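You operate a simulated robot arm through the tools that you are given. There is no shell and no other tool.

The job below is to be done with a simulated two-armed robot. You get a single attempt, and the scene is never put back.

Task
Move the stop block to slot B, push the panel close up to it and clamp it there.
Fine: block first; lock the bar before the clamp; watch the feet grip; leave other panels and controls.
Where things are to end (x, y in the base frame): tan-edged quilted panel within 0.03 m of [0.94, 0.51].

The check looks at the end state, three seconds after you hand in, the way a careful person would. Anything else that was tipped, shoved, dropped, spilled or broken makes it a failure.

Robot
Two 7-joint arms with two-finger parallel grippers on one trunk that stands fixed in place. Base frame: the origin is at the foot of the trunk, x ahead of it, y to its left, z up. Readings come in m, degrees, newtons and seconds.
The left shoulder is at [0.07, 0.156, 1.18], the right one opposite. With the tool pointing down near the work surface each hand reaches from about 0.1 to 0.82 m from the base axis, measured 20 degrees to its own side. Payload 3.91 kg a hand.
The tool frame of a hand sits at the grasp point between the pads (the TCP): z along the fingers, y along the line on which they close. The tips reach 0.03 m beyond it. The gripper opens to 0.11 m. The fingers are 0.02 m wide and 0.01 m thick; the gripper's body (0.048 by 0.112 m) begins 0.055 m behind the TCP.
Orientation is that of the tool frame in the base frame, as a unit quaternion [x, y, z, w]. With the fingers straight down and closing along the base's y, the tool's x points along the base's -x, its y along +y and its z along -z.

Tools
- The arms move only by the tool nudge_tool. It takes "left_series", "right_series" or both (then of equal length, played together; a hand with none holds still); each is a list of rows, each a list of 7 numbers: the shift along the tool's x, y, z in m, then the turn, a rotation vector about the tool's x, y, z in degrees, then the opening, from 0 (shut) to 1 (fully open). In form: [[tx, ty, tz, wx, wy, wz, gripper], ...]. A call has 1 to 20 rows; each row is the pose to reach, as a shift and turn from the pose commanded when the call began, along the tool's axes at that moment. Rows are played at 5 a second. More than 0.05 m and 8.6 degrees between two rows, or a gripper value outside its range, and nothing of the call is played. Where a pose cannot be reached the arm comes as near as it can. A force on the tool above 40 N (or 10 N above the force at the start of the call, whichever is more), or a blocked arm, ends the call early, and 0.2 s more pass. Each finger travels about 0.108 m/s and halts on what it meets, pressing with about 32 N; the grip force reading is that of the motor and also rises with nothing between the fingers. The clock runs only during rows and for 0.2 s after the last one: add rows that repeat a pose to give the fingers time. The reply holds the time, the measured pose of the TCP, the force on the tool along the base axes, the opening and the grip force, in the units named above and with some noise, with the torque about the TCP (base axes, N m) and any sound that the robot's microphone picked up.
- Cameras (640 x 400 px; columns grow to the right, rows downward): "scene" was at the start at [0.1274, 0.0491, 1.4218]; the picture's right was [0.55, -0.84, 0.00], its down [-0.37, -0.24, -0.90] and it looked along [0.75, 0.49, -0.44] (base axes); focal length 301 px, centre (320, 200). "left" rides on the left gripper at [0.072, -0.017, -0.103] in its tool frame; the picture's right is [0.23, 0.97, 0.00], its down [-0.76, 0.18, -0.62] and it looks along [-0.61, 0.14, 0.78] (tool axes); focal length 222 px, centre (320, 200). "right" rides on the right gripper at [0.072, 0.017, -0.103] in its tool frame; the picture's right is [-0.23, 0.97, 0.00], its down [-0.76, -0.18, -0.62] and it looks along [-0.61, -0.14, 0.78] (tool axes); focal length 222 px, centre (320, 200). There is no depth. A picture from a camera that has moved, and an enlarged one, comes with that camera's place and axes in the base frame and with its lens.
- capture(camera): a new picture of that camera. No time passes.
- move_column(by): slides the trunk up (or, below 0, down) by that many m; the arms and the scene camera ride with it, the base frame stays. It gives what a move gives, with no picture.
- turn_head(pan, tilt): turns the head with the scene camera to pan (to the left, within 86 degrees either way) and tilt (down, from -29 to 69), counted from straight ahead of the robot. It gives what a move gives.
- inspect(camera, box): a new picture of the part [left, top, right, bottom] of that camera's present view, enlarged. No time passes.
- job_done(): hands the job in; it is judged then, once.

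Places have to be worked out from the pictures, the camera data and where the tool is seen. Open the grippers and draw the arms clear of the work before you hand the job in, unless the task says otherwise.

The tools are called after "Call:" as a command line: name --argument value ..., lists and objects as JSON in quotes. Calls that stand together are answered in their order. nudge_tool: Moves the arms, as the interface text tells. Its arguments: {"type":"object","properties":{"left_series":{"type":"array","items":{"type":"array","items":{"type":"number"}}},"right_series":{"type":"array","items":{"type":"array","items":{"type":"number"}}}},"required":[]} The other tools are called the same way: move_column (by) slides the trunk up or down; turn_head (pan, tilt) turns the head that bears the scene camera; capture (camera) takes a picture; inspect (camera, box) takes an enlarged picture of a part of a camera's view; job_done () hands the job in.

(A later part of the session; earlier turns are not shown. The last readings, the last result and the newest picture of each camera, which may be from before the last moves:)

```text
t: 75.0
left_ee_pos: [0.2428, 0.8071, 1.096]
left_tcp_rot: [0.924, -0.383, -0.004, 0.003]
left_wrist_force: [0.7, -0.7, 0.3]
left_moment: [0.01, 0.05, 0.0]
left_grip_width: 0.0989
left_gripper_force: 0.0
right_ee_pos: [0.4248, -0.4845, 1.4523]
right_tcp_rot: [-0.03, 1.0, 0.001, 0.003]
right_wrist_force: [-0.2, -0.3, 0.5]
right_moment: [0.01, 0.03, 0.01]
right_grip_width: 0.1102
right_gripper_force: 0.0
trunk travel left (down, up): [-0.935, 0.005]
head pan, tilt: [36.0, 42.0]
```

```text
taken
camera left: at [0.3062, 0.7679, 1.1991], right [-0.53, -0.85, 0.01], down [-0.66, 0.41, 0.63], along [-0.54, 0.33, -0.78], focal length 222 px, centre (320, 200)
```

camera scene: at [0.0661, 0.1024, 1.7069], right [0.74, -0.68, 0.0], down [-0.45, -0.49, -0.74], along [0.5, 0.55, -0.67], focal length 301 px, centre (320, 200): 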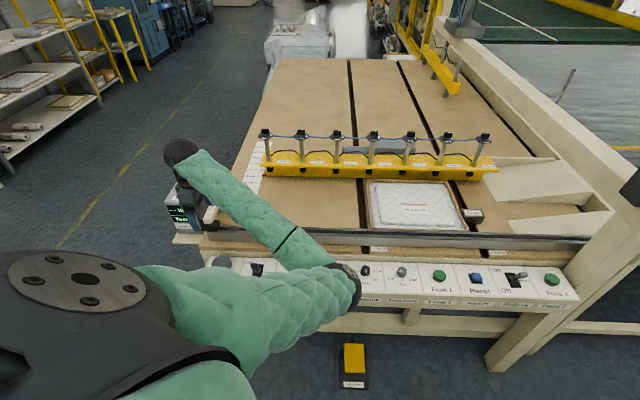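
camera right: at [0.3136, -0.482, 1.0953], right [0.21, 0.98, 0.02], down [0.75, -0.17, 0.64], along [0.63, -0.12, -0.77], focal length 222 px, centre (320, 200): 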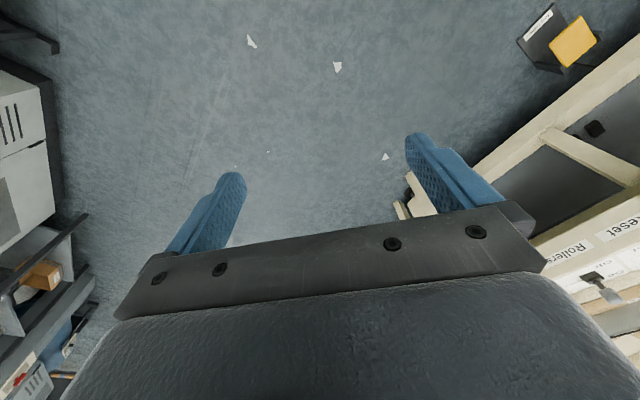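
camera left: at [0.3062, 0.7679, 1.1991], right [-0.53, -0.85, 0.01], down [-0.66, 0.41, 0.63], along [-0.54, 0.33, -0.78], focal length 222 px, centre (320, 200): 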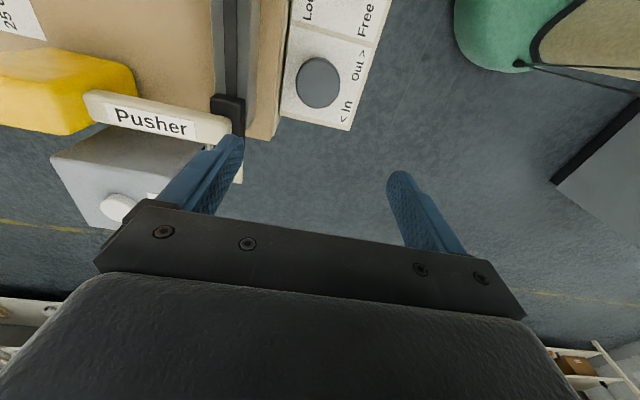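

The knob is nearly under the TCP, about 0.068 m across, with the raised table edge just behind it. I rotate the tool 90° so the fingers close along the fence direction where there is room on both sides, and descend to z≈0.95.

Call:
nudge_tool --left_series '[[0.0003, -0.0005, 0.0133, 0, 0, 8.2, 1], [0.0006, -0.0009, 0.0265, 0, 0, 16.4, 1], [0.001, -0.0014, 0.0398, 0, 0, 24.5, 1], [0.0013, -0.0018, 0.0531, 0, 0, 32.7, 1], [0.0016, -0.0023, 0.0664, 0, 0, 40.9, 1], [0.0019, -0.0027, 0.0796, 0, 0, 49.1, 1], [0.0022, -0.0032, 0.0929, 0, 0, 57.3, 1], [0.0025, -0.0036, 0.1062, 0, 0, 65.5, 1], [0.0029, -0.0041, 0.1195, 0, 0, 73.6, 1], [0.0032, -0.0045, 0.1327, 0, 0, 81.8, 1], [0.0035, -0.005, 0.146, 0, 0, 90, 1], [0.0035, -0.005, 0.146, 0, 0, 90, 1]]'

Call:
capture --camera "scene"

Call:
capture --camera "left"

```text
t: 77.6
left_ee_pos: [0.2455, 0.808, 0.9485]
left_tcp_rot: [-0.382, 0.924, 0.001, -0.005]
left_wrist_force: [0.0, 0.3, 0.6]
left_moment: [-0.03, -0.03, 0.01]
left_grip_width: 0.1101
left_gripper_force: 0.0
right_ee_pos: [0.4243, -0.4827, 1.4525]
right_tcp_rot: [-0.031, 1.0, 0.001, 0.004]
right_wrist_force: [0.9, -0.2, 0.0]
right_moment: [0.02, -0.05, 0.02]
right_grip_width: 0.1098
right_gripper_force: 0.0
trunk travel left (down, up): [-0.935, 0.005]
head pan, tilt: [36.0, 42.0]
```

```text
taken
camera scene: at [0.0659, 0.1029, 1.7069], right [0.73, -0.68, 0.0], down [-0.45, -0.49, -0.74], along [0.5, 0.55, -0.67], focal length 301 px, centre (320, 200)
```

scene: 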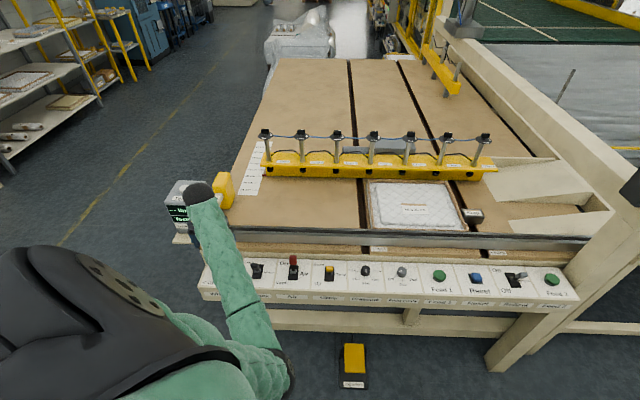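

```text
taken
camera left: at [0.207, 0.7459, 1.0536], right [-0.85, 0.53, 0.01], down [0.42, 0.66, 0.62], along [0.32, 0.53, -0.79], focal length 222 px, centre (320, 200)
```

left: 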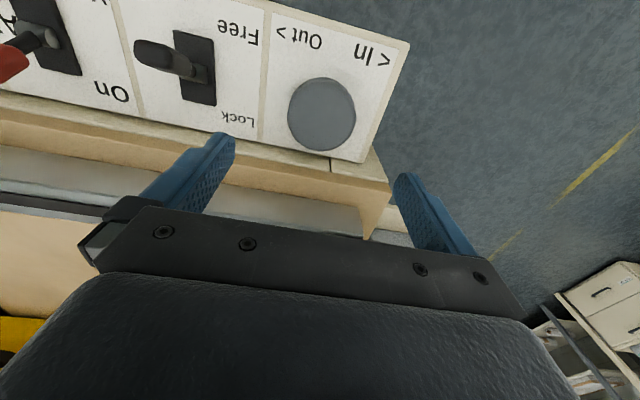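

The fingers straddle the knob along the fence direction with free space both sides. I descend to z≈0.845 in small steps and look.

Call:
nudge_tool --left_series '[[0, 0, 0.03, 0, 0, 0, 1], [0, 0, 0.06, 0, 0, 0, 1], [0, 0, 0.085, 0, 0, 0, 1], [0, 0, 0.103, 0, 0, 0, 1], [0, 0, 0.103, 0, 0, 0, 1]]'

Call:
capture --camera "left"

Call:
inspect --camera "scene" --box '[150, 160, 330, 310]'

```text
t: 78.8
left_ee_pos: [0.2438, 0.8076, 0.8465]
left_tcp_rot: [-0.383, 0.924, 0.003, -0.005]
left_wrist_force: [-0.3, 0.1, 1.0]
left_moment: [0.0, 0.0, 0.0]
left_grip_width: 0.1101
left_gripper_force: 0.1
right_ee_pos: [0.4247, -0.483, 1.4527]
right_tcp_rot: [-0.03, 1.0, 0.001, 0.004]
right_wrist_force: [0.2, 0.3, -0.6]
right_moment: [0.0, 0.04, 0.01]
right_grip_width: 0.1103
right_gripper_force: 0.1
trunk travel left (down, up): [-0.935, 0.005]
head pan, tilt: [36.0, 42.0]
```

```text
taken
camera left: at [0.2061, 0.7455, 0.9508], right [-0.85, 0.53, 0.01], down [0.42, 0.66, 0.62], along [0.32, 0.53, -0.79], focal length 222 px, centre (320, 200)
```

left: 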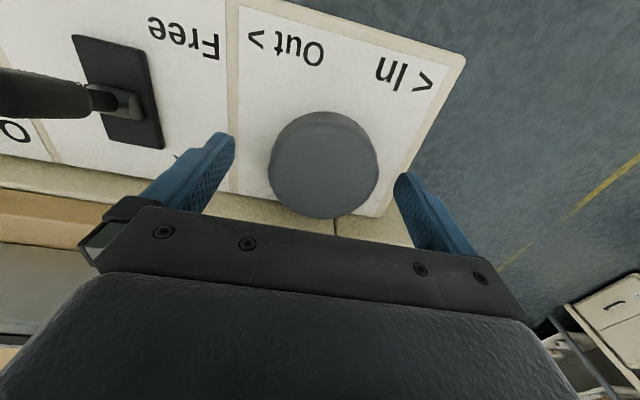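

```text
2.67 times, centred on (240, 235) of scene
camera zoom: at [0.0657, 0.1029, 1.7069], right [0.73, -0.68, 0.0], down [-0.45, -0.49, -0.74], along [0.5, 0.55, -0.67], focal length 802 px, centre (533, 107)
```

zoom: 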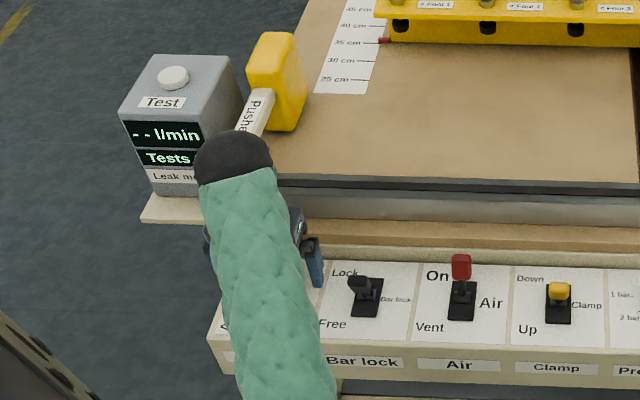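

The knob is centred between the fingers. I lower another 16 mm in 4 mm steps, watching for surface contact.

Call:
nudge_tool --left_series '[[0, 0, 0.004, 0, 0, 0, 1], [0, 0, 0.008, 0, 0, 0, 1], [0, 0, 0.012, 0, 0, 0, 1], [0, 0, 0.016, 0, 0, 0, 1], [0, 0, 0.016, 0, 0, 0, 1]]'

Call:
capture --camera "left"

```text
t: 80.0
left_ee_pos: [0.2428, 0.8093, 0.8312]
left_tcp_rot: [-0.382, 0.924, 0.001, -0.005]
left_wrist_force: [0.0, -0.5, 2.6]
left_moment: [-0.08, -0.09, -0.02]
left_grip_width: 0.1096
left_gripper_force: 0.0
right_ee_pos: [0.4233, -0.4826, 1.4524]
right_tcp_rot: [-0.03, 1.0, 0.001, 0.004]
right_wrist_force: [0.4, -0.1, -0.4]
right_moment: [0.01, -0.04, -0.01]
right_grip_width: 0.1098
right_gripper_force: 0.1
trunk travel left (down, up): [-0.935, 0.005]
head pan, tilt: [36.0, 42.0]
```

```text
taken
camera left: at [0.2055, 0.7464, 0.9348], right [-0.85, 0.53, 0.01], down [0.42, 0.66, 0.62], along [0.32, 0.53, -0.79], focal length 222 px, centre (320, 200)
```

left: 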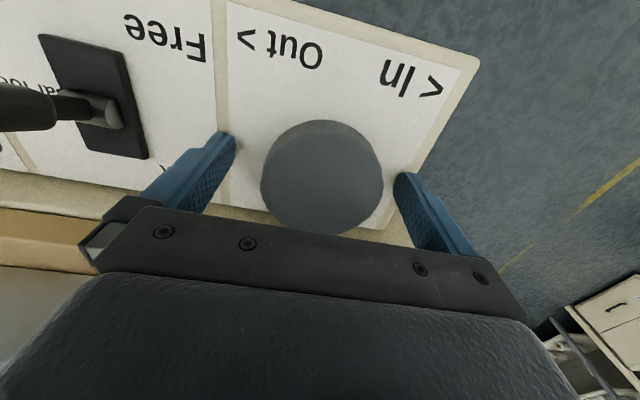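

A slight 2.6 N upward contact shows the fingertips just touch the control surface (z≈0.80). I raise 2 mm and close on the knob.

Call:
nudge_tool --left_series '[[0, 0, -0.002, 0, 0, 0, 1], [0, 0, -0.002, 0, 0, 0, 0.7], [0, 0, -0.002, 0, 0, 0, 0.5], [0, 0, -0.002, 0, 0, 0, 0.4], [0, 0, -0.002, 0, 0, 0, 0.4]]'

Call:
inspect --camera "scene" --box '[210, 130, 340, 220]'

Call:
capture --camera "left"

```text
t: 81.2
left_ee_pos: [0.244, 0.8094, 0.8316]
left_tcp_rot: [-0.383, 0.924, 0.002, -0.006]
left_wrist_force: [-5.3, 3.4, 0.9]
left_moment: [0.31, 0.62, -0.03]
left_grip_width: 0.0673
left_gripper_force: 45.0
right_ee_pos: [0.4234, -0.4832, 1.4529]
right_tcp_rot: [-0.031, 1.0, 0.002, 0.004]
right_wrist_force: [-1.4, 0.8, -0.5]
right_moment: [0.04, -0.01, 0.03]
right_grip_width: 0.11
right_gripper_force: 0.0
trunk travel left (down, up): [-0.935, 0.005]
head pan, tilt: [36.0, 42.0]
```

```text
4.44 times, centred on (275, 175) of scene
camera zoom: at [0.0649, 0.1035, 1.707], right [0.74, -0.68, 0.0], down [-0.45, -0.49, -0.74], along [0.5, 0.55, -0.67], focal length 1338 px, centre (520, 311)
```

zoom: 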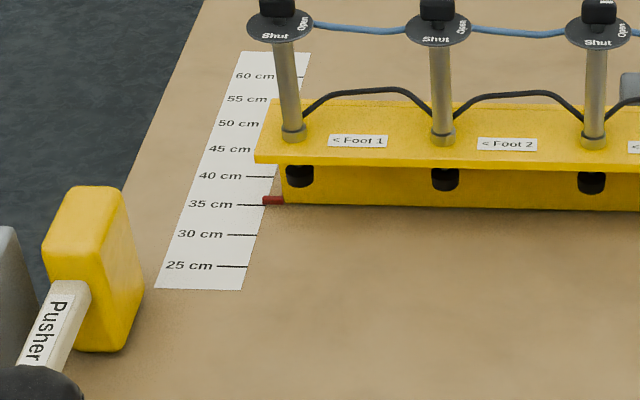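

```text
taken
camera left: at [0.2048, 0.7466, 0.9363], right [-0.85, 0.53, 0.01], down [0.42, 0.66, 0.62], along [0.32, 0.53, -0.79], focal length 222 px, centre (320, 200)
```

left: 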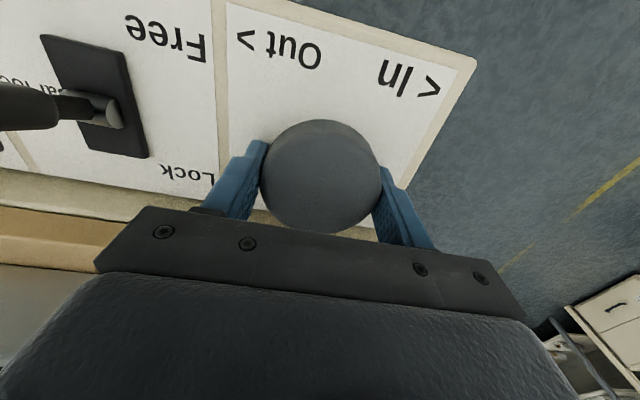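

Gripped on the 0.067 m knob; the pointer reads about 35.9 cm. I turn it 16° counter-clockwise (seen from above) and see which way the bar moves.

Call:
nudge_tool --left_series '[[0, 0.0012, 0, 0, 0, -4, 0.4], [0, 0.0012, 0, 0, 0, -8, 0.4], [0, 0.0012, 0, 0, 0, -12, 0.4], [0, 0.0012, 0, 0, 0, -16, 0.4], [0, 0.0012, 0, 0, 0, -16, 0.4]]'

Call:
inspect --camera "scene" --box '[210, 130, 340, 220]'

```text
t: 82.4
left_ee_pos: [0.2441, 0.8087, 0.8322]
left_tcp_rot: [-0.508, 0.861, 0.002, -0.004]
left_wrist_force: [-8.8, 1.8, -3.6]
left_moment: [-0.17, -0.16, -0.1]
left_grip_width: 0.0671
left_gripper_force: 45.2
right_ee_pos: [0.424, -0.4828, 1.4521]
right_tcp_rot: [-0.031, 1.0, 0.0, 0.004]
right_wrist_force: [-0.4, -0.9, 0.6]
right_moment: [0.0, 0.01, 0.01]
right_grip_width: 0.1099
right_gripper_force: 0.2
trunk travel left (down, up): [-0.935, 0.005]
head pan, tilt: [36.0, 42.0]
```

```text
4.44 times, centred on (275, 175) of scene
camera zoom: at [0.0645, 0.1036, 1.7069], right [0.74, -0.68, 0.0], down [-0.45, -0.49, -0.74], along [0.5, 0.55, -0.67], focal length 1338 px, centre (520, 311)
```

zoom: 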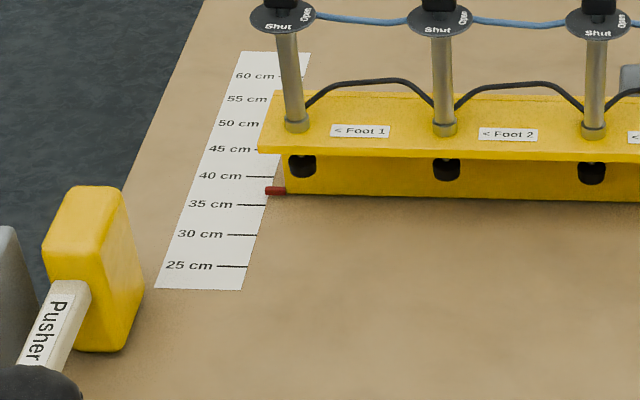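

Counter-clockwise moved the bar out by about 1.8 cm (to about 37.7), so clockwise is "In", at about 1.1 mm per degree. I turn 45° clockwise and re-read the pointer.

Call:
nudge_tool --left_series '[[0, 0, 0, 0, 0, 5, 0.4], [0, 0, 0, 0, 0, 10, 0.4], [0, 0, 0, 0, 0, 15, 0.4], [0, 0, 0, 0, 0, 20, 0.4], [0, 0, 0, 0, 0, 25, 0.4], [0, 0, 0, 0, 0, 30, 0.4], [0, 0, 0, 0, 0, 35, 0.4], [0, 0, 0, 0, 0, 40, 0.4], [0, 0, 0, 0, 0, 45, 0.4], [0, 0, 0, 0, 0, 45, 0.4]]'

Call:
inspect --camera "scene" --box '[210, 130, 340, 220]'

Call:
inspect --camera "scene" --box '[340, 130, 520, 270]'

```text
t: 84.6
left_ee_pos: [0.244, 0.8089, 0.8318]
left_tcp_rot: [-0.139, 0.99, 0.001, -0.005]
left_wrist_force: [-14.0, -11.7, -9.4]
left_moment: [-0.06, 0.09, -0.01]
left_grip_width: 0.0672
left_gripper_force: 45.4
right_ee_pos: [0.4231, -0.4848, 1.4536]
right_tcp_rot: [-0.031, 1.0, 0.001, 0.005]
right_wrist_force: [0.9, -0.6, 0.3]
right_moment: [-0.01, 0.0, 0.0]
right_grip_width: 0.1101
right_gripper_force: 0.1
trunk travel left (down, up): [-0.935, 0.005]
head pan, tilt: [36.0, 42.0]
```

```text
4.44 times, centred on (275, 175) of scene
camera zoom: at [0.0646, 0.1029, 1.7069], right [0.74, -0.68, 0.0], down [-0.45, -0.49, -0.74], along [0.5, 0.55, -0.67], focal length 1338 px, centre (520, 311)
```

zoom: 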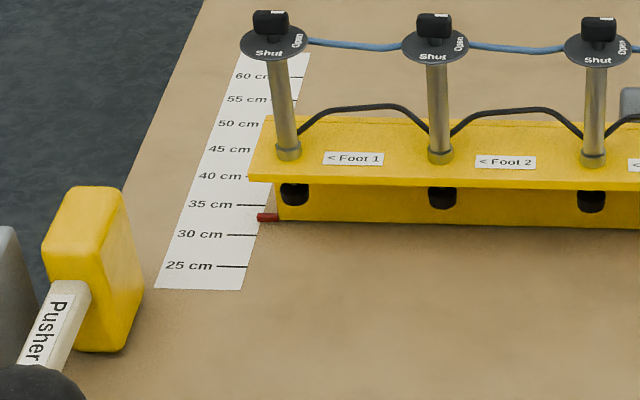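

```text
2.86 times, centred on (430, 200) of scene
camera zoom: at [0.0646, 0.1029, 1.7069], right [0.74, -0.68, 0.0], down [-0.45, -0.49, -0.74], along [0.5, 0.55, -0.67], focal length 860 px, centre (6, 200)
```

zoom: 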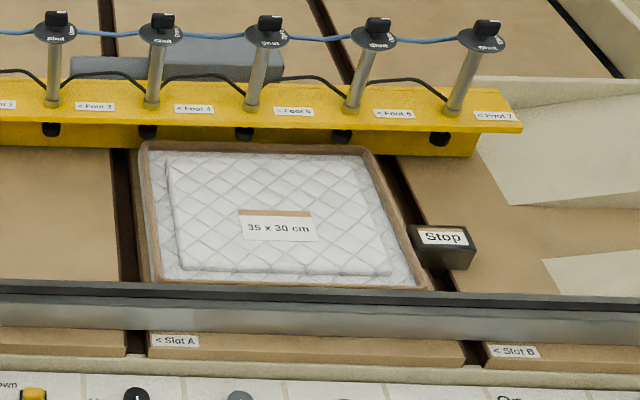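

The pointer now reads about 33.0. The original setting was about 31.4, so I ease the lateral load by 2 mm and turn 15° more clockwise.

Call:
nudge_tool --left_series '[[0.0015, -0.0008, 0, 0, 0, 0, 0.4], [0.0015, -0.0008, 0, 0, 0, 5, 0.4], [0.0015, -0.0008, 0, 0, 0, 10, 0.4], [0.0015, -0.0008, 0, 0, 0, 15, 0.4], [0.0015, -0.0008, 0, 0, 0, 15, 0.4]]'

Call:
inspect --camera "scene" --box '[210, 130, 340, 220]'

Call:
inspect --camera "scene" --box '[340, 130, 520, 270]'

```text
t: 85.8
left_ee_pos: [0.2439, 0.8087, 0.8323]
left_tcp_rot: [-0.008, 1.0, -0.001, -0.005]
left_wrist_force: [2.2, 0.3, -9.4]
left_moment: [-0.21, -0.57, -0.1]
left_grip_width: 0.0674
left_gripper_force: 44.9
right_ee_pos: [0.4239, -0.4831, 1.4531]
right_tcp_rot: [-0.03, 1.0, 0.0, 0.003]
right_wrist_force: [-0.4, 0.4, -0.1]
right_moment: [-0.02, -0.01, 0.02]
right_grip_width: 0.1098
right_gripper_force: 0.0
trunk travel left (down, up): [-0.935, 0.005]
head pan, tilt: [36.0, 42.0]
```

```text
4.44 times, centred on (275, 175) of scene
camera zoom: at [0.066, 0.104, 1.7069], right [0.73, -0.68, 0.0], down [-0.45, -0.49, -0.74], along [0.5, 0.55, -0.67], focal length 1338 px, centre (520, 311)
```

zoom: 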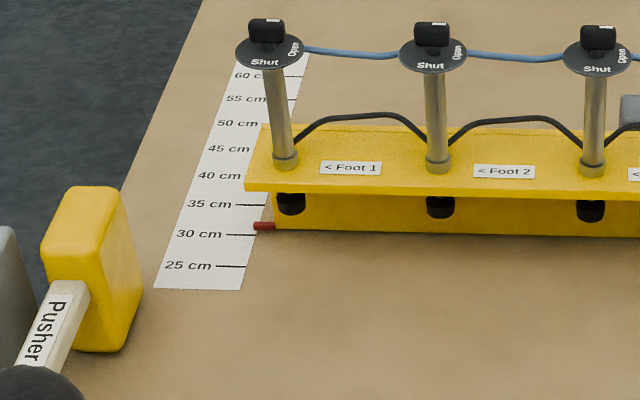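

```text
2.86 times, centred on (430, 200) of scene
camera zoom: at [0.066, 0.104, 1.7069], right [0.73, -0.68, 0.0], down [-0.45, -0.49, -0.74], along [0.5, 0.55, -0.67], focal length 860 px, centre (6, 200)
```

zoom: 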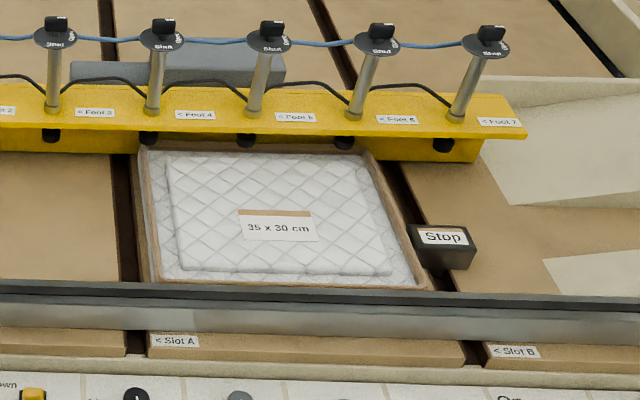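

The pointer is back at about 31.5 cm and the feet hang over the panel's far rim as originally. I release the knob and lift off straight up.

Call:
nudge_tool --left_series '[[0, 0, 0, 0, 0, 0, 0.7], [0, 0, 0, 0, 0, 0, 0.9], [0, 0, 0, 0, 0, 0, 1], [0, 0, -0.02, 0, 0, 0, 1], [0, 0, -0.05, 0, 0, 0, 1], [0, 0, -0.09, 0, 0, 0, 1], [0, 0, -0.13, 0, 0, 0, 1], [0, 0, -0.13, 0, 0, 0, 1]]'

Call:
capture --camera "left"

Call:
inspect --camera "scene" --box '[180, 130, 340, 310]'

```text
t: 87.6
left_ee_pos: [0.244, 0.8077, 0.9628]
left_tcp_rot: [-0.009, 1.0, 0.0, -0.005]
left_wrist_force: [-0.5, -0.6, 0.1]
left_moment: [0.02, 0.01, -0.02]
left_grip_width: 0.1099
left_gripper_force: 0.0
right_ee_pos: [0.4252, -0.4846, 1.4529]
right_tcp_rot: [-0.031, 1.0, 0.001, 0.002]
right_wrist_force: [-0.5, 0.3, -0.1]
right_moment: [0.01, -0.01, 0.01]
right_grip_width: 0.11
right_gripper_force: 0.1
trunk travel left (down, up): [-0.935, 0.005]
head pan, tilt: [36.0, 42.0]
```

```text
taken
camera left: at [0.1731, 0.7904, 1.0676], right [-0.24, 0.97, 0.0], down [0.77, 0.19, 0.61], along [0.6, 0.15, -0.79], focal length 222 px, centre (320, 200)
```

left: 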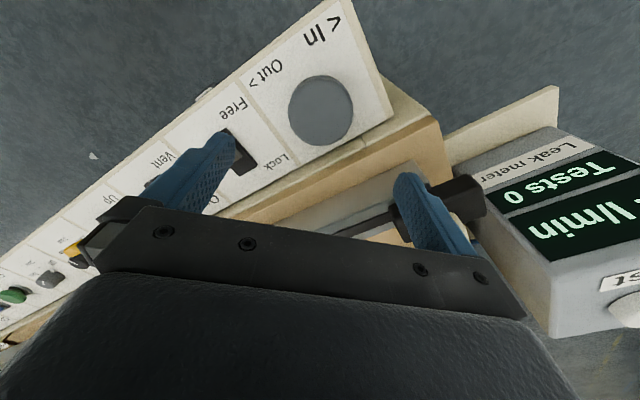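

```text
2.22 times, centred on (260, 220) of scene
camera zoom: at [0.0656, 0.1033, 1.7069], right [0.73, -0.68, 0.0], down [-0.45, -0.49, -0.74], along [0.5, 0.55, -0.67], focal length 669 px, centre (453, 156)
```

zoom: 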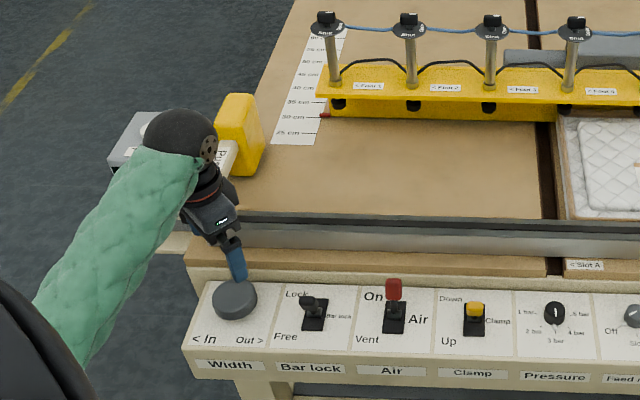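

The knob is free and the hand lifted. The bar-lock lever knob sits at about e1 −0.276, e2 0.718, z≈0.86, leaning to Free. I close the fingers, yaw to 45° and move to the near (robot) side of that lever.

Call:
nudge_tool --left_series '[[-0.007, -0.022, 0, 0, 0, -7.5, 0.8], [-0.0139, -0.0439, 0, 0, 0, -15, 0.6], [-0.0209, -0.0659, 0, 0, 0, -22.5, 0.4], [-0.0278, -0.0878, 0, 0, 0, -30, 0.2], [-0.0348, -0.1098, 0, 0, 0, -37.5, 0], [-0.0417, -0.1317, 0, 0, 0, -45, 0], [-0.0417, -0.1317, 0, 0, 0, -45, 0], [-0.0417, -0.1317, 0, 0, 0, -45, 0]]'

Call:
capture --camera "left"

Call:
capture --camera "scene"

```text
t: 89.4
left_ee_pos: [0.2878, 0.6787, 0.9619]
left_tcp_rot: [-0.392, 0.92, 0.002, -0.005]
left_wrist_force: [0.4, -0.1, 0.0]
left_moment: [0.02, 0.0, 0.02]
left_grip_width: 0.0
left_gripper_force: 31.8
right_ee_pos: [0.423, -0.4839, 1.453]
right_tcp_rot: [-0.031, 1.0, 0.002, 0.003]
right_wrist_force: [-0.7, 0.2, 0.0]
right_moment: [-0.01, -0.02, 0.02]
right_grip_width: 0.1102
right_gripper_force: 0.0
trunk travel left (down, up): [-0.935, 0.005]
head pan, tilt: [36.0, 42.0]
```

```text
taken
camera left: at [0.2502, 0.6144, 1.0661], right [-0.86, 0.51, 0.01], down [0.41, 0.67, 0.62], along [0.31, 0.54, -0.79], focal length 222 px, centre (320, 200)
```

left: 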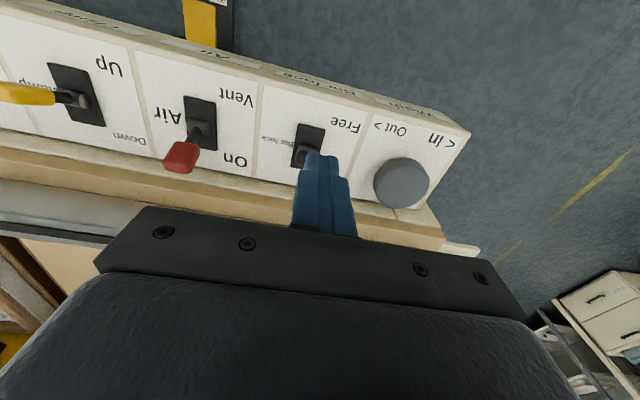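

```text
taken
camera scene: at [0.0652, 0.1033, 1.707], right [0.73, -0.68, 0.0], down [-0.45, -0.49, -0.74], along [0.5, 0.55, -0.67], focal length 301 px, centre (320, 200)
```

scene: 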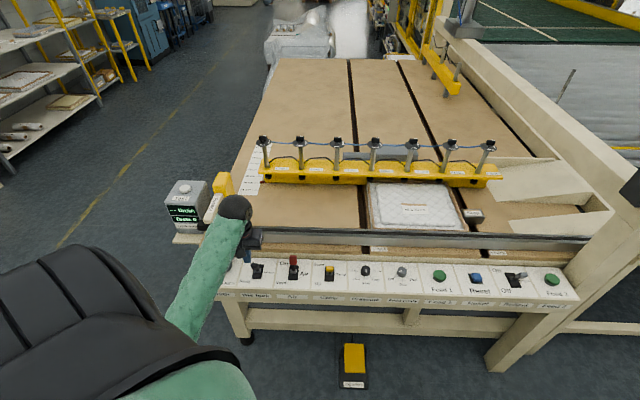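

The fingers are in line with the bar-lock lever, on its near side. I move 1 cm further back and go down so the tips reach just below the lever knob's height.

Call:
nudge_tool --left_series '[[0.01, 0, 0, 0, 0, 0, 0], [0.012, 0, 0.035, 0, 0, 0, 0], [0.012, 0, 0.07, 0, 0, 0, 0], [0.012, 0, 0.1, 0, 0, 0, 0], [0.012, 0, 0.1, 0, 0, 0, 0]]'

Call:
capture --camera "left"

Call:
inspect --camera "scene" --box '[190, 180, 350, 320]'

```text
t: 90.6
left_ee_pos: [0.2795, 0.6665, 0.8616]
left_tcp_rot: [-0.391, 0.92, 0.001, -0.004]
left_wrist_force: [0.8, 0.1, 0.8]
left_moment: [0.01, 0.0, 0.0]
left_grip_width: 0.0
left_gripper_force: 32.0
right_ee_pos: [0.4243, -0.4838, 1.4529]
right_tcp_rot: [-0.031, 1.0, 0.001, 0.004]
right_wrist_force: [0.0, -0.3, 0.3]
right_moment: [-0.03, -0.01, 0.0]
right_grip_width: 0.1098
right_gripper_force: 0.0
trunk travel left (down, up): [-0.935, 0.005]
head pan, tilt: [36.0, 42.0]
```

```text
taken
camera left: at [0.2412, 0.6035, 0.9669], right [-0.86, 0.51, 0.01], down [0.41, 0.67, 0.62], along [0.31, 0.53, -0.79], focal length 222 px, centre (320, 200)
```

left: 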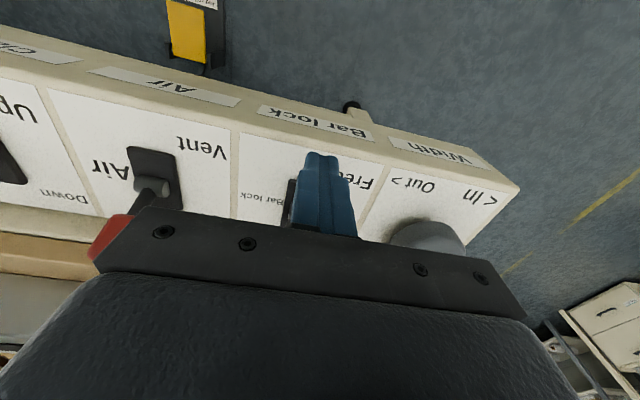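

```text
2.86 times, centred on (270, 250) of scene
camera zoom: at [0.0653, 0.1031, 1.707], right [0.74, -0.68, 0.0], down [-0.45, -0.49, -0.74], along [0.5, 0.55, -0.67], focal length 860 px, centre (463, 57)
```

zoom: 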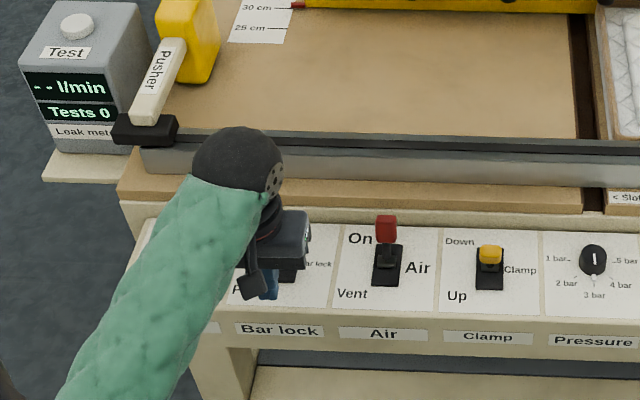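

The fingertips are on the near side at z≈0.83, touching nothing. I push forward (+e2) 4.5 cm in 5 mm steps to swing the lever toward Lock.

Call:
nudge_tool --left_series '[[-0.01, 0, 0, 0, 0, 0, 0], [-0.02, 0, 0, 0, 0, 0, 0], [-0.025, 0, 0, 0, 0, 0, 0], [-0.03, 0, 0, 0, 0, 0, 0], [-0.035, 0, 0, 0, 0, 0, 0], [-0.04, 0, 0, 0, 0, 0, 0], [-0.045, 0, 0, 0, 0, 0, 0], [-0.045, 0, 0, 0, 0, 0, 0]]'

Call:
capture --camera "left"

Call:
inspect --camera "scene" --box '[190, 180, 350, 320]'

```text
t: 92.4
left_ee_pos: [0.3095, 0.7013, 0.8625]
left_tcp_rot: [-0.39, 0.921, 0.002, -0.004]
left_wrist_force: [0.8, 0.3, 0.7]
left_moment: [-0.01, 0.0, 0.02]
left_grip_width: 0.0
left_gripper_force: 32.3
right_ee_pos: [0.4242, -0.4832, 1.4526]
right_tcp_rot: [-0.03, 1.0, 0.002, 0.003]
right_wrist_force: [-0.8, 0.6, -0.5]
right_moment: [0.01, 0.02, -0.02]
right_grip_width: 0.1101
right_gripper_force: 0.0
trunk travel left (down, up): [-0.935, 0.005]
head pan, tilt: [36.0, 42.0]
```

```text
taken
camera left: at [0.2723, 0.6383, 0.966], right [-0.86, 0.51, 0.01], down [0.41, 0.67, 0.62], along [0.31, 0.54, -0.79], focal length 222 px, centre (320, 200)
```

left: 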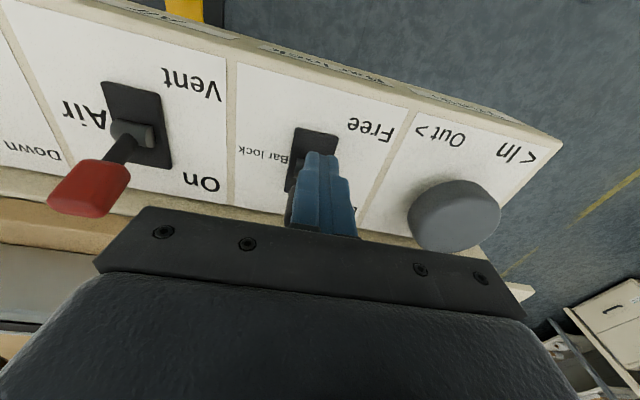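

```text
2.86 times, centred on (270, 250) of scene
camera zoom: at [0.0653, 0.1031, 1.707], right [0.74, -0.68, 0.0], down [-0.45, -0.49, -0.74], along [0.5, 0.55, -0.67], focal length 860 px, centre (463, 57)
```

zoom: 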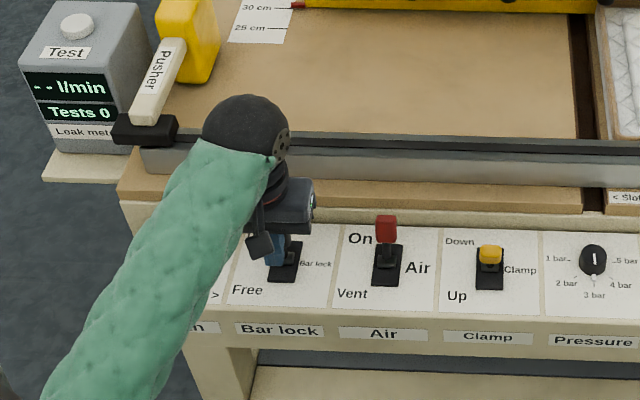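

No force yet, and the lever knob seems to be just ahead of the fingers. I continue 2.5 cm more.

Call:
nudge_tool --left_series '[[-0.005, 0, 0, 0, 0, 0, 0], [-0.01, 0, 0, 0, 0, 0, 0], [-0.015, 0, 0, 0, 0, 0, 0], [-0.02, 0, 0, 0, 0, 0, 0], [-0.025, 0, 0, 0, 0, 0, 0], [-0.025, 0, 0, 0, 0, 0, 0]]'

Call:
capture --camera "left"

Call:
inspect --camera "scene" --box '[190, 180, 350, 320]'

```text
t: 93.4
left_ee_pos: [0.3183, 0.7105, 0.8612]
left_tcp_rot: [-0.391, 0.921, 0.001, -0.009]
left_wrist_force: [-22.6, -21.1, 23.0]
left_moment: [-0.44, 0.54, -0.05]
left_grip_width: 0.0
left_gripper_force: 32.1
right_ee_pos: [0.4225, -0.4856, 1.4527]
right_tcp_rot: [-0.03, 1.0, 0.002, 0.004]
right_wrist_force: [0.4, 0.1, 0.8]
right_moment: [-0.05, 0.0, 0.02]
right_grip_width: 0.1098
right_gripper_force: 0.1
trunk travel left (down, up): [-0.935, 0.005]
head pan, tilt: [36.0, 42.0]
stopped in row 5 (left hand): the force on the tool passed its limit at 48 N (the readings are from after the stop); the commanded pose is now the measured one
```

```text
taken
camera left: at [0.2821, 0.6477, 0.9664], right [-0.86, 0.51, 0.01], down [0.41, 0.67, 0.61], along [0.31, 0.53, -0.79], focal length 222 px, centre (320, 200)
```

left: 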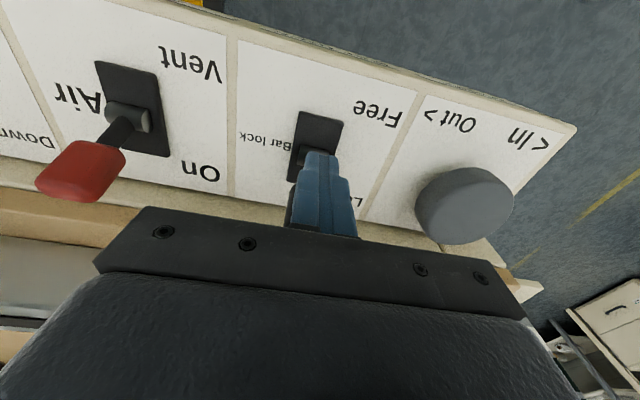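

```text
2.86 times, centred on (270, 250) of scene
camera zoom: at [0.0629, 0.1004, 1.7078], right [0.74, -0.68, 0.0], down [-0.45, -0.49, -0.74], along [0.5, 0.55, -0.67], focal length 860 px, centre (463, 57)
```

zoom: 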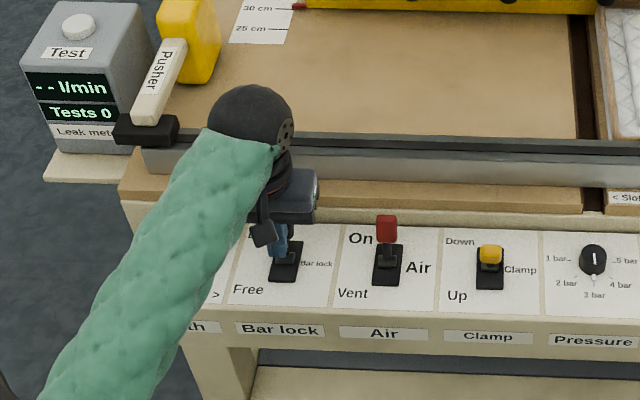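

Firm resistance of 48 N with the finger face at e2≈0.737, where a lever in the "Lock" position would sit, so the lever should be at its stop. I back off, raise, and look.

Call:
nudge_tool --left_series '[[0.02, 0, 0, 0, 0, 0, 0], [0.045, 0, 0, 0, 0, 0, 0], [0.06, 0, -0.03, 0, 0, 0, 0], [0.06, 0, -0.07, 0, 0, 0, 0], [0.06, 0, -0.11, 0, 0, 0, 0], [0.06, 0, -0.11, 0, 0, 0, 0]]'

Call:
capture --camera "left"

Call:
inspect --camera "scene" --box '[190, 180, 350, 320]'

```text
t: 94.8
left_ee_pos: [0.2831, 0.67, 0.9738]
left_tcp_rot: [-0.39, 0.921, 0.0, -0.008]
left_wrist_force: [0.5, 0.5, 0.0]
left_moment: [0.03, -0.01, 0.03]
left_grip_width: 0.0
left_gripper_force: 32.1
right_ee_pos: [0.4246, -0.4848, 1.4522]
right_tcp_rot: [-0.03, 1.0, 0.001, 0.004]
right_wrist_force: [0.7, -0.5, -0.4]
right_moment: [-0.02, 0.0, 0.0]
right_grip_width: 0.1097
right_gripper_force: 0.1
trunk travel left (down, up): [-0.935, 0.005]
head pan, tilt: [36.0, 42.0]
```

```text
taken
camera left: at [0.2464, 0.6075, 1.0782], right [-0.86, 0.51, 0.01], down [0.41, 0.68, 0.61], along [0.31, 0.53, -0.79], focal length 222 px, centre (320, 200)
```

left: 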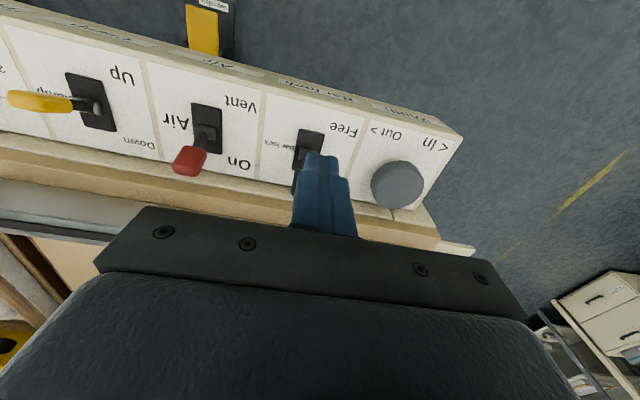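

```text
2.86 times, centred on (270, 250) of scene
camera zoom: at [0.0653, 0.1031, 1.7069], right [0.74, -0.68, 0.0], down [-0.45, -0.49, -0.74], along [0.5, 0.55, -0.67], focal length 860 px, centre (463, 57)
```

zoom: 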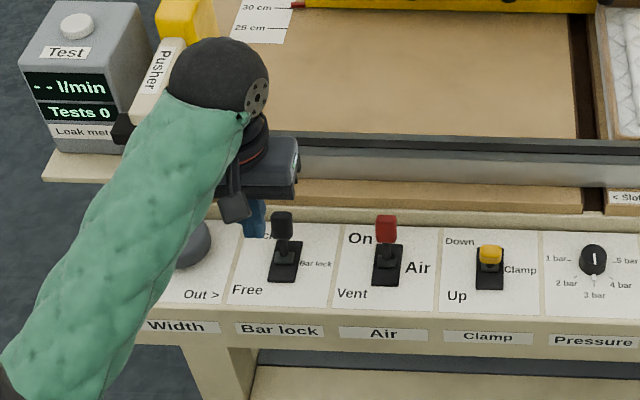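

The bar-lock lever now stands at Lock, matching the Air lever's angle. I check the bar and feet once more and move along to the near side of the Clamp lever at a safe height.

Call:
nudge_tool --left_series '[[0.0007, -0.0426, 0, 0, 0, 0, 0], [0.0014, -0.0852, 0, 0, 0, 0, 0], [0.0021, -0.1278, 0, 0, 0, 0, 0], [0.0028, -0.1704, 0, 0, 0, 0, 0], [0.0036, -0.213, 0, 0, 0, 0, 0], [0.0043, -0.2555, 0, 0, 0, 0, 0], [0.0043, -0.2555, 0, 0, 0, 0, 0]]'

Call:
capture --camera "left"

Call:
capture --camera "scene"

Call:
inspect --camera "scene" --box '[230, 120, 500, 260]'

```text
t: 96.4
left_ee_pos: [0.4626, 0.4889, 0.97]
left_tcp_rot: [-0.391, 0.921, 0.0, -0.008]
left_wrist_force: [-0.2, 0.4, 1.3]
left_moment: [0.02, -0.01, -0.03]
left_grip_width: 0.0
left_gripper_force: 32.5
right_ee_pos: [0.4237, -0.4831, 1.452]
right_tcp_rot: [-0.03, 1.0, 0.001, 0.004]
right_wrist_force: [-0.1, -0.1, -0.1]
right_moment: [0.02, -0.01, 0.0]
right_grip_width: 0.1098
right_gripper_force: 0.0
trunk travel left (down, up): [-0.935, 0.005]
head pan, tilt: [36.0, 42.0]
```

```text
taken
camera left: at [0.4254, 0.4263, 1.0759], right [-0.86, 0.51, 0.01], down [0.41, 0.68, 0.61], along [0.31, 0.53, -0.79], focal length 222 px, centre (320, 200)
```

left: 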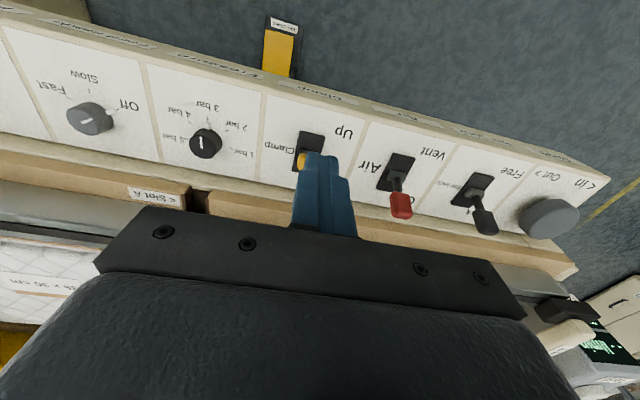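

```text
taken
camera scene: at [0.0648, 0.1032, 1.707], right [0.73, -0.68, 0.0], down [-0.45, -0.49, -0.74], along [0.5, 0.55, -0.67], focal length 301 px, centre (320, 200)
```

scene: 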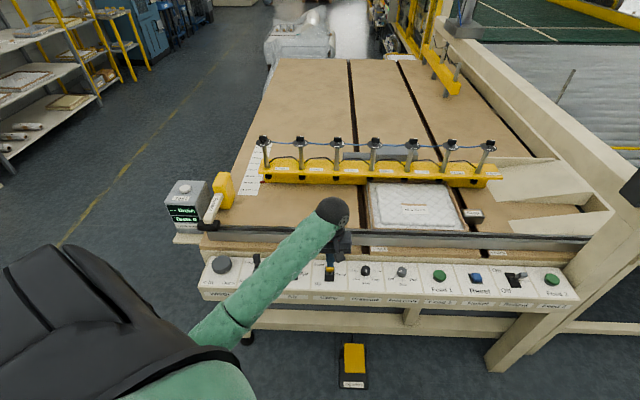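

```text
2.37 times, centred on (365, 190) of scene
camera zoom: at [0.0648, 0.1032, 1.707], right [0.73, -0.68, 0.0], down [-0.45, -0.49, -0.74], along [0.5, 0.55, -0.67], focal length 713 px, centre (213, 224)
```

zoom: 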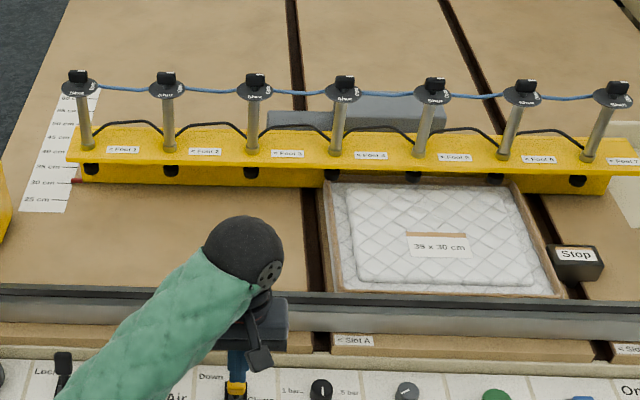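

Bar lock is engaged, the pointer is still at about 31.5, feet 4–6 hang over the panel rim, and the fingers are in line with the Clamp lever. I lower to lever height.

Call:
nudge_tool --left_series '[[0.004, 0, 0.036, 0, 0, 0, 0], [0.004, 0, 0.072, 0, 0, 0, 0], [0.004, 0, 0.108, 0, 0, 0, 0], [0.004, 0, 0.108, 0, 0, 0, 0]]'

Call:
capture --camera "left"

Call:
inspect --camera "scene" --box '[230, 180, 430, 320]'

```text
t: 97.4
left_ee_pos: [0.4564, 0.4879, 0.8597]
left_tcp_rot: [-0.391, 0.92, 0.001, -0.009]
left_wrist_force: [0.5, -0.1, -0.5]
left_moment: [-0.02, -0.03, -0.05]
left_grip_width: 0.0001
left_gripper_force: 32.3
right_ee_pos: [0.4233, -0.4842, 1.4519]
right_tcp_rot: [-0.031, 1.0, 0.001, 0.004]
right_wrist_force: [1.0, 0.1, 0.4]
right_moment: [-0.03, -0.04, 0.01]
right_grip_width: 0.1099
right_gripper_force: 0.0
trunk travel left (down, up): [-0.935, 0.005]
head pan, tilt: [36.0, 42.0]
```

```text
taken
camera left: at [0.4197, 0.4243, 0.9642], right [-0.86, 0.51, 0.01], down [0.41, 0.68, 0.61], along [0.31, 0.53, -0.79], focal length 222 px, centre (320, 200)
```

left: 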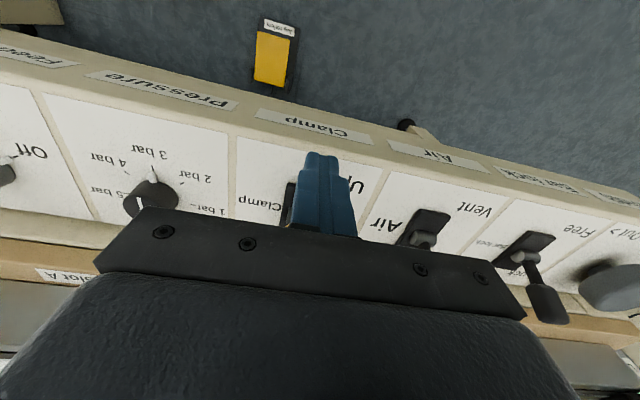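

```text
2.86 times, centred on (330, 250) of scene
camera zoom: at [0.0654, 0.1029, 1.707], right [0.74, -0.68, 0.0], down [-0.45, -0.49, -0.74], along [0.5, 0.55, -0.67], focal length 860 px, centre (291, 57)
```

zoom: 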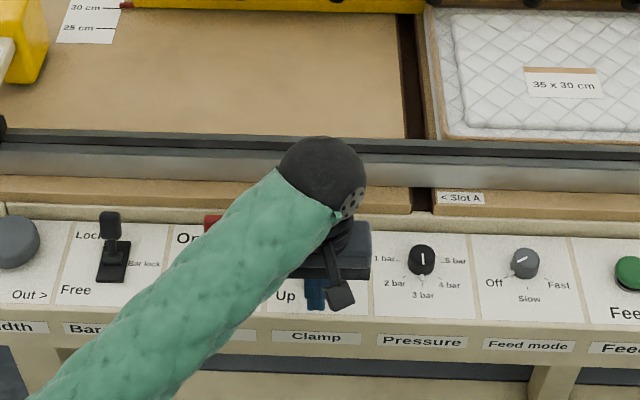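

The bar-lock lever clearly shows Lock. The fingers are behind the Clamp lever, so I push it forward toward Down in small steps.

Call:
nudge_tool --left_series '[[-0.01, 0, 0, 0, 0, 0, 0], [-0.02, 0, 0, 0, 0, 0, 0], [-0.03, 0, 0, 0, 0, 0, 0], [-0.035, 0, 0, 0, 0, 0, 0], [-0.04, 0, 0, 0, 0, 0, 0], [-0.045, 0, 0, 0, 0, 0, 0], [-0.05, 0, 0, 0, 0, 0, 0], [-0.055, 0, 0, 0, 0, 0, 0], [-0.059, 0, 0, 0, 0, 0, 0]]'

Call:
inspect --camera "scene" --box '[230, 120, 500, 260]'

Call:
capture --camera "left"

```text
t: 99.4
left_ee_pos: [0.4987, 0.5285, 0.8594]
left_tcp_rot: [-0.39, 0.921, 0.0, -0.008]
left_wrist_force: [-0.4, -0.3, -0.5]
left_moment: [-0.02, 0.03, -0.01]
left_grip_width: 0.0001
left_gripper_force: 31.5
right_ee_pos: [0.4236, -0.484, 1.4528]
right_tcp_rot: [-0.031, 1.0, 0.001, 0.003]
right_wrist_force: [-1.4, 0.0, 0.8]
right_moment: [0.0, -0.05, 0.01]
right_grip_width: 0.11
right_gripper_force: 0.0
trunk travel left (down, up): [-0.935, 0.005]
head pan, tilt: [36.0, 42.0]
```

```text
2.37 times, centred on (365, 190) of scene
camera zoom: at [0.0656, 0.1031, 1.7069], right [0.74, -0.68, 0.0], down [-0.45, -0.49, -0.74], along [0.5, 0.55, -0.67], focal length 713 px, centre (213, 224)
```

zoom: 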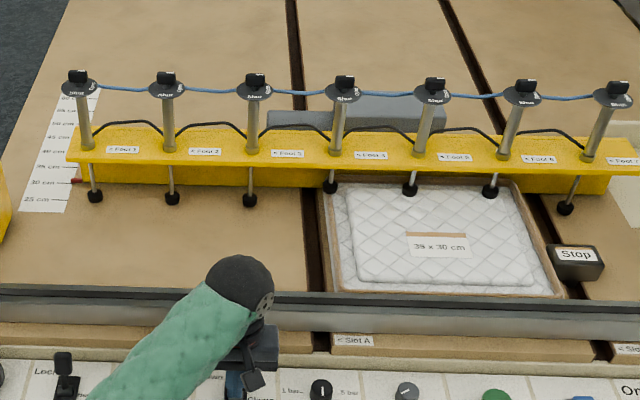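

```text
taken
camera left: at [0.4616, 0.4657, 0.9636], right [-0.86, 0.51, 0.01], down [0.41, 0.68, 0.61], along [0.31, 0.53, -0.79], focal length 222 px, centre (320, 200)
```

left: 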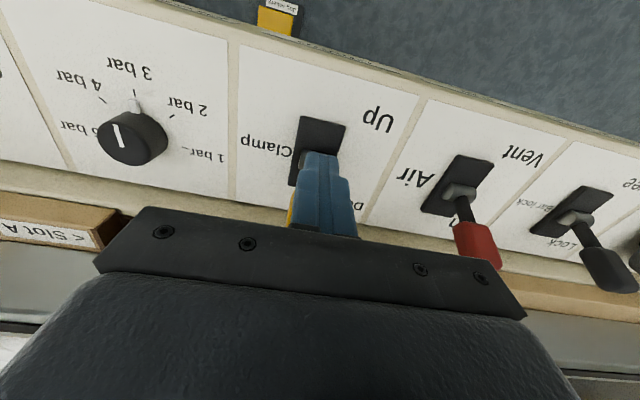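

The clamp came down: feet 4, 5 and 6 press on the panel, and the others rest on the table. I withdraw the fingers from the lever, lift, and inspect the feet closely.

Call:
nudge_tool --left_series '[[0.02, 0, 0, 0, 0, 0, 0], [0.045, 0, 0, 0, 0, 0, 0], [0.06, 0, -0.03, 0, 0, 0, 0], [0.06, 0, -0.07, 0, 0, 0, 0], [0.06, 0, -0.11, 0, 0, 0, 0], [0.06, 0, -0.15, 0, 0, 0, 0], [0.06, 0, -0.15, 0, 0, 0, 0]]'

Call:
inspect --camera "scene" --box '[340, 150, 500, 260]'

Call:
inspect --camera "scene" --box '[200, 230, 440, 320]'

Call:
capture --camera "left"

```text
t: 101.0
left_ee_pos: [0.4582, 0.4846, 1.0084]
left_tcp_rot: [-0.39, 0.921, 0.001, -0.008]
left_wrist_force: [0.4, 0.0, 0.3]
left_moment: [0.01, -0.01, -0.02]
left_grip_width: 0.0
left_gripper_force: 32.2
right_ee_pos: [0.4248, -0.4854, 1.4522]
right_tcp_rot: [-0.031, 1.0, 0.001, 0.004]
right_wrist_force: [0.3, -0.2, 0.3]
right_moment: [0.03, 0.0, 0.01]
right_grip_width: 0.1097
right_gripper_force: 0.1
trunk travel left (down, up): [-0.935, 0.005]
head pan, tilt: [36.0, 42.0]
```

```text
3.64 times, centred on (420, 205) of scene
camera zoom: at [0.0658, 0.101, 1.707], right [0.73, -0.68, 0.0], down [-0.45, -0.49, -0.74], along [0.5, 0.55, -0.67], focal length 1094 px, centre (-44, 182)
```

zoom: 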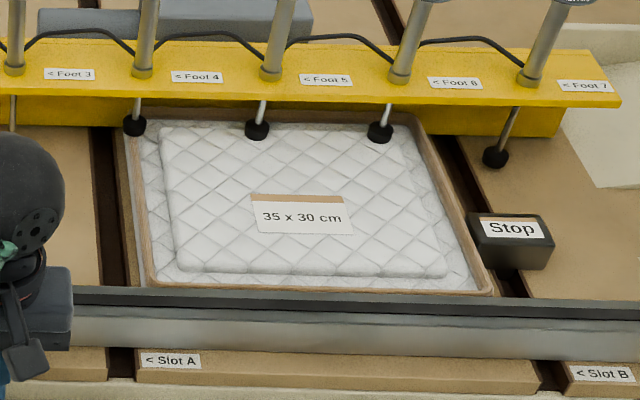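

```text
2.67 times, centred on (320, 275) of scene
camera zoom: at [0.0658, 0.101, 1.707], right [0.73, -0.68, 0.0], down [-0.45, -0.49, -0.74], along [0.5, 0.55, -0.67], focal length 802 px, centre (320, 0)
```

zoom: 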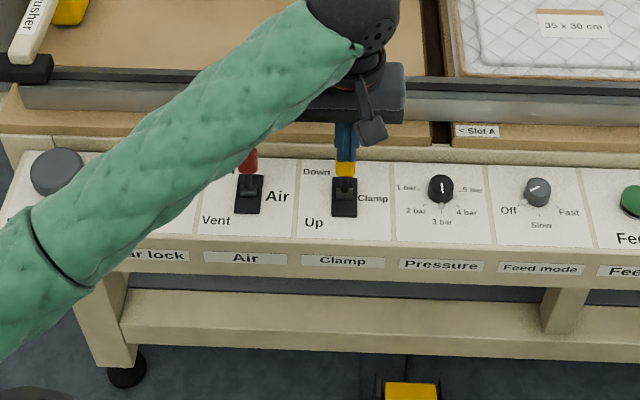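

```text
taken
camera left: at [0.4213, 0.4233, 1.1137], right [-0.86, 0.51, 0.01], down [0.41, 0.67, 0.61], along [0.31, 0.53, -0.79], focal length 222 px, centre (320, 200)
```

left: 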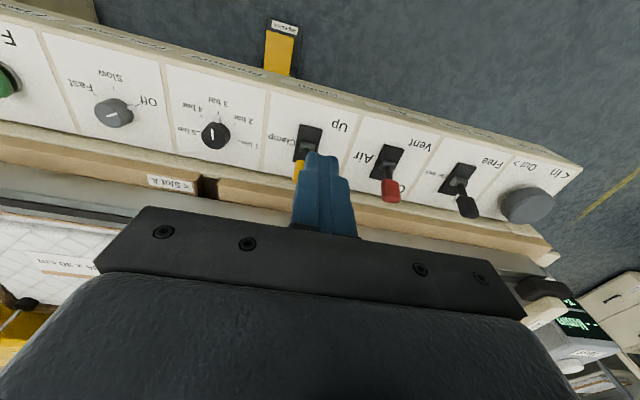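

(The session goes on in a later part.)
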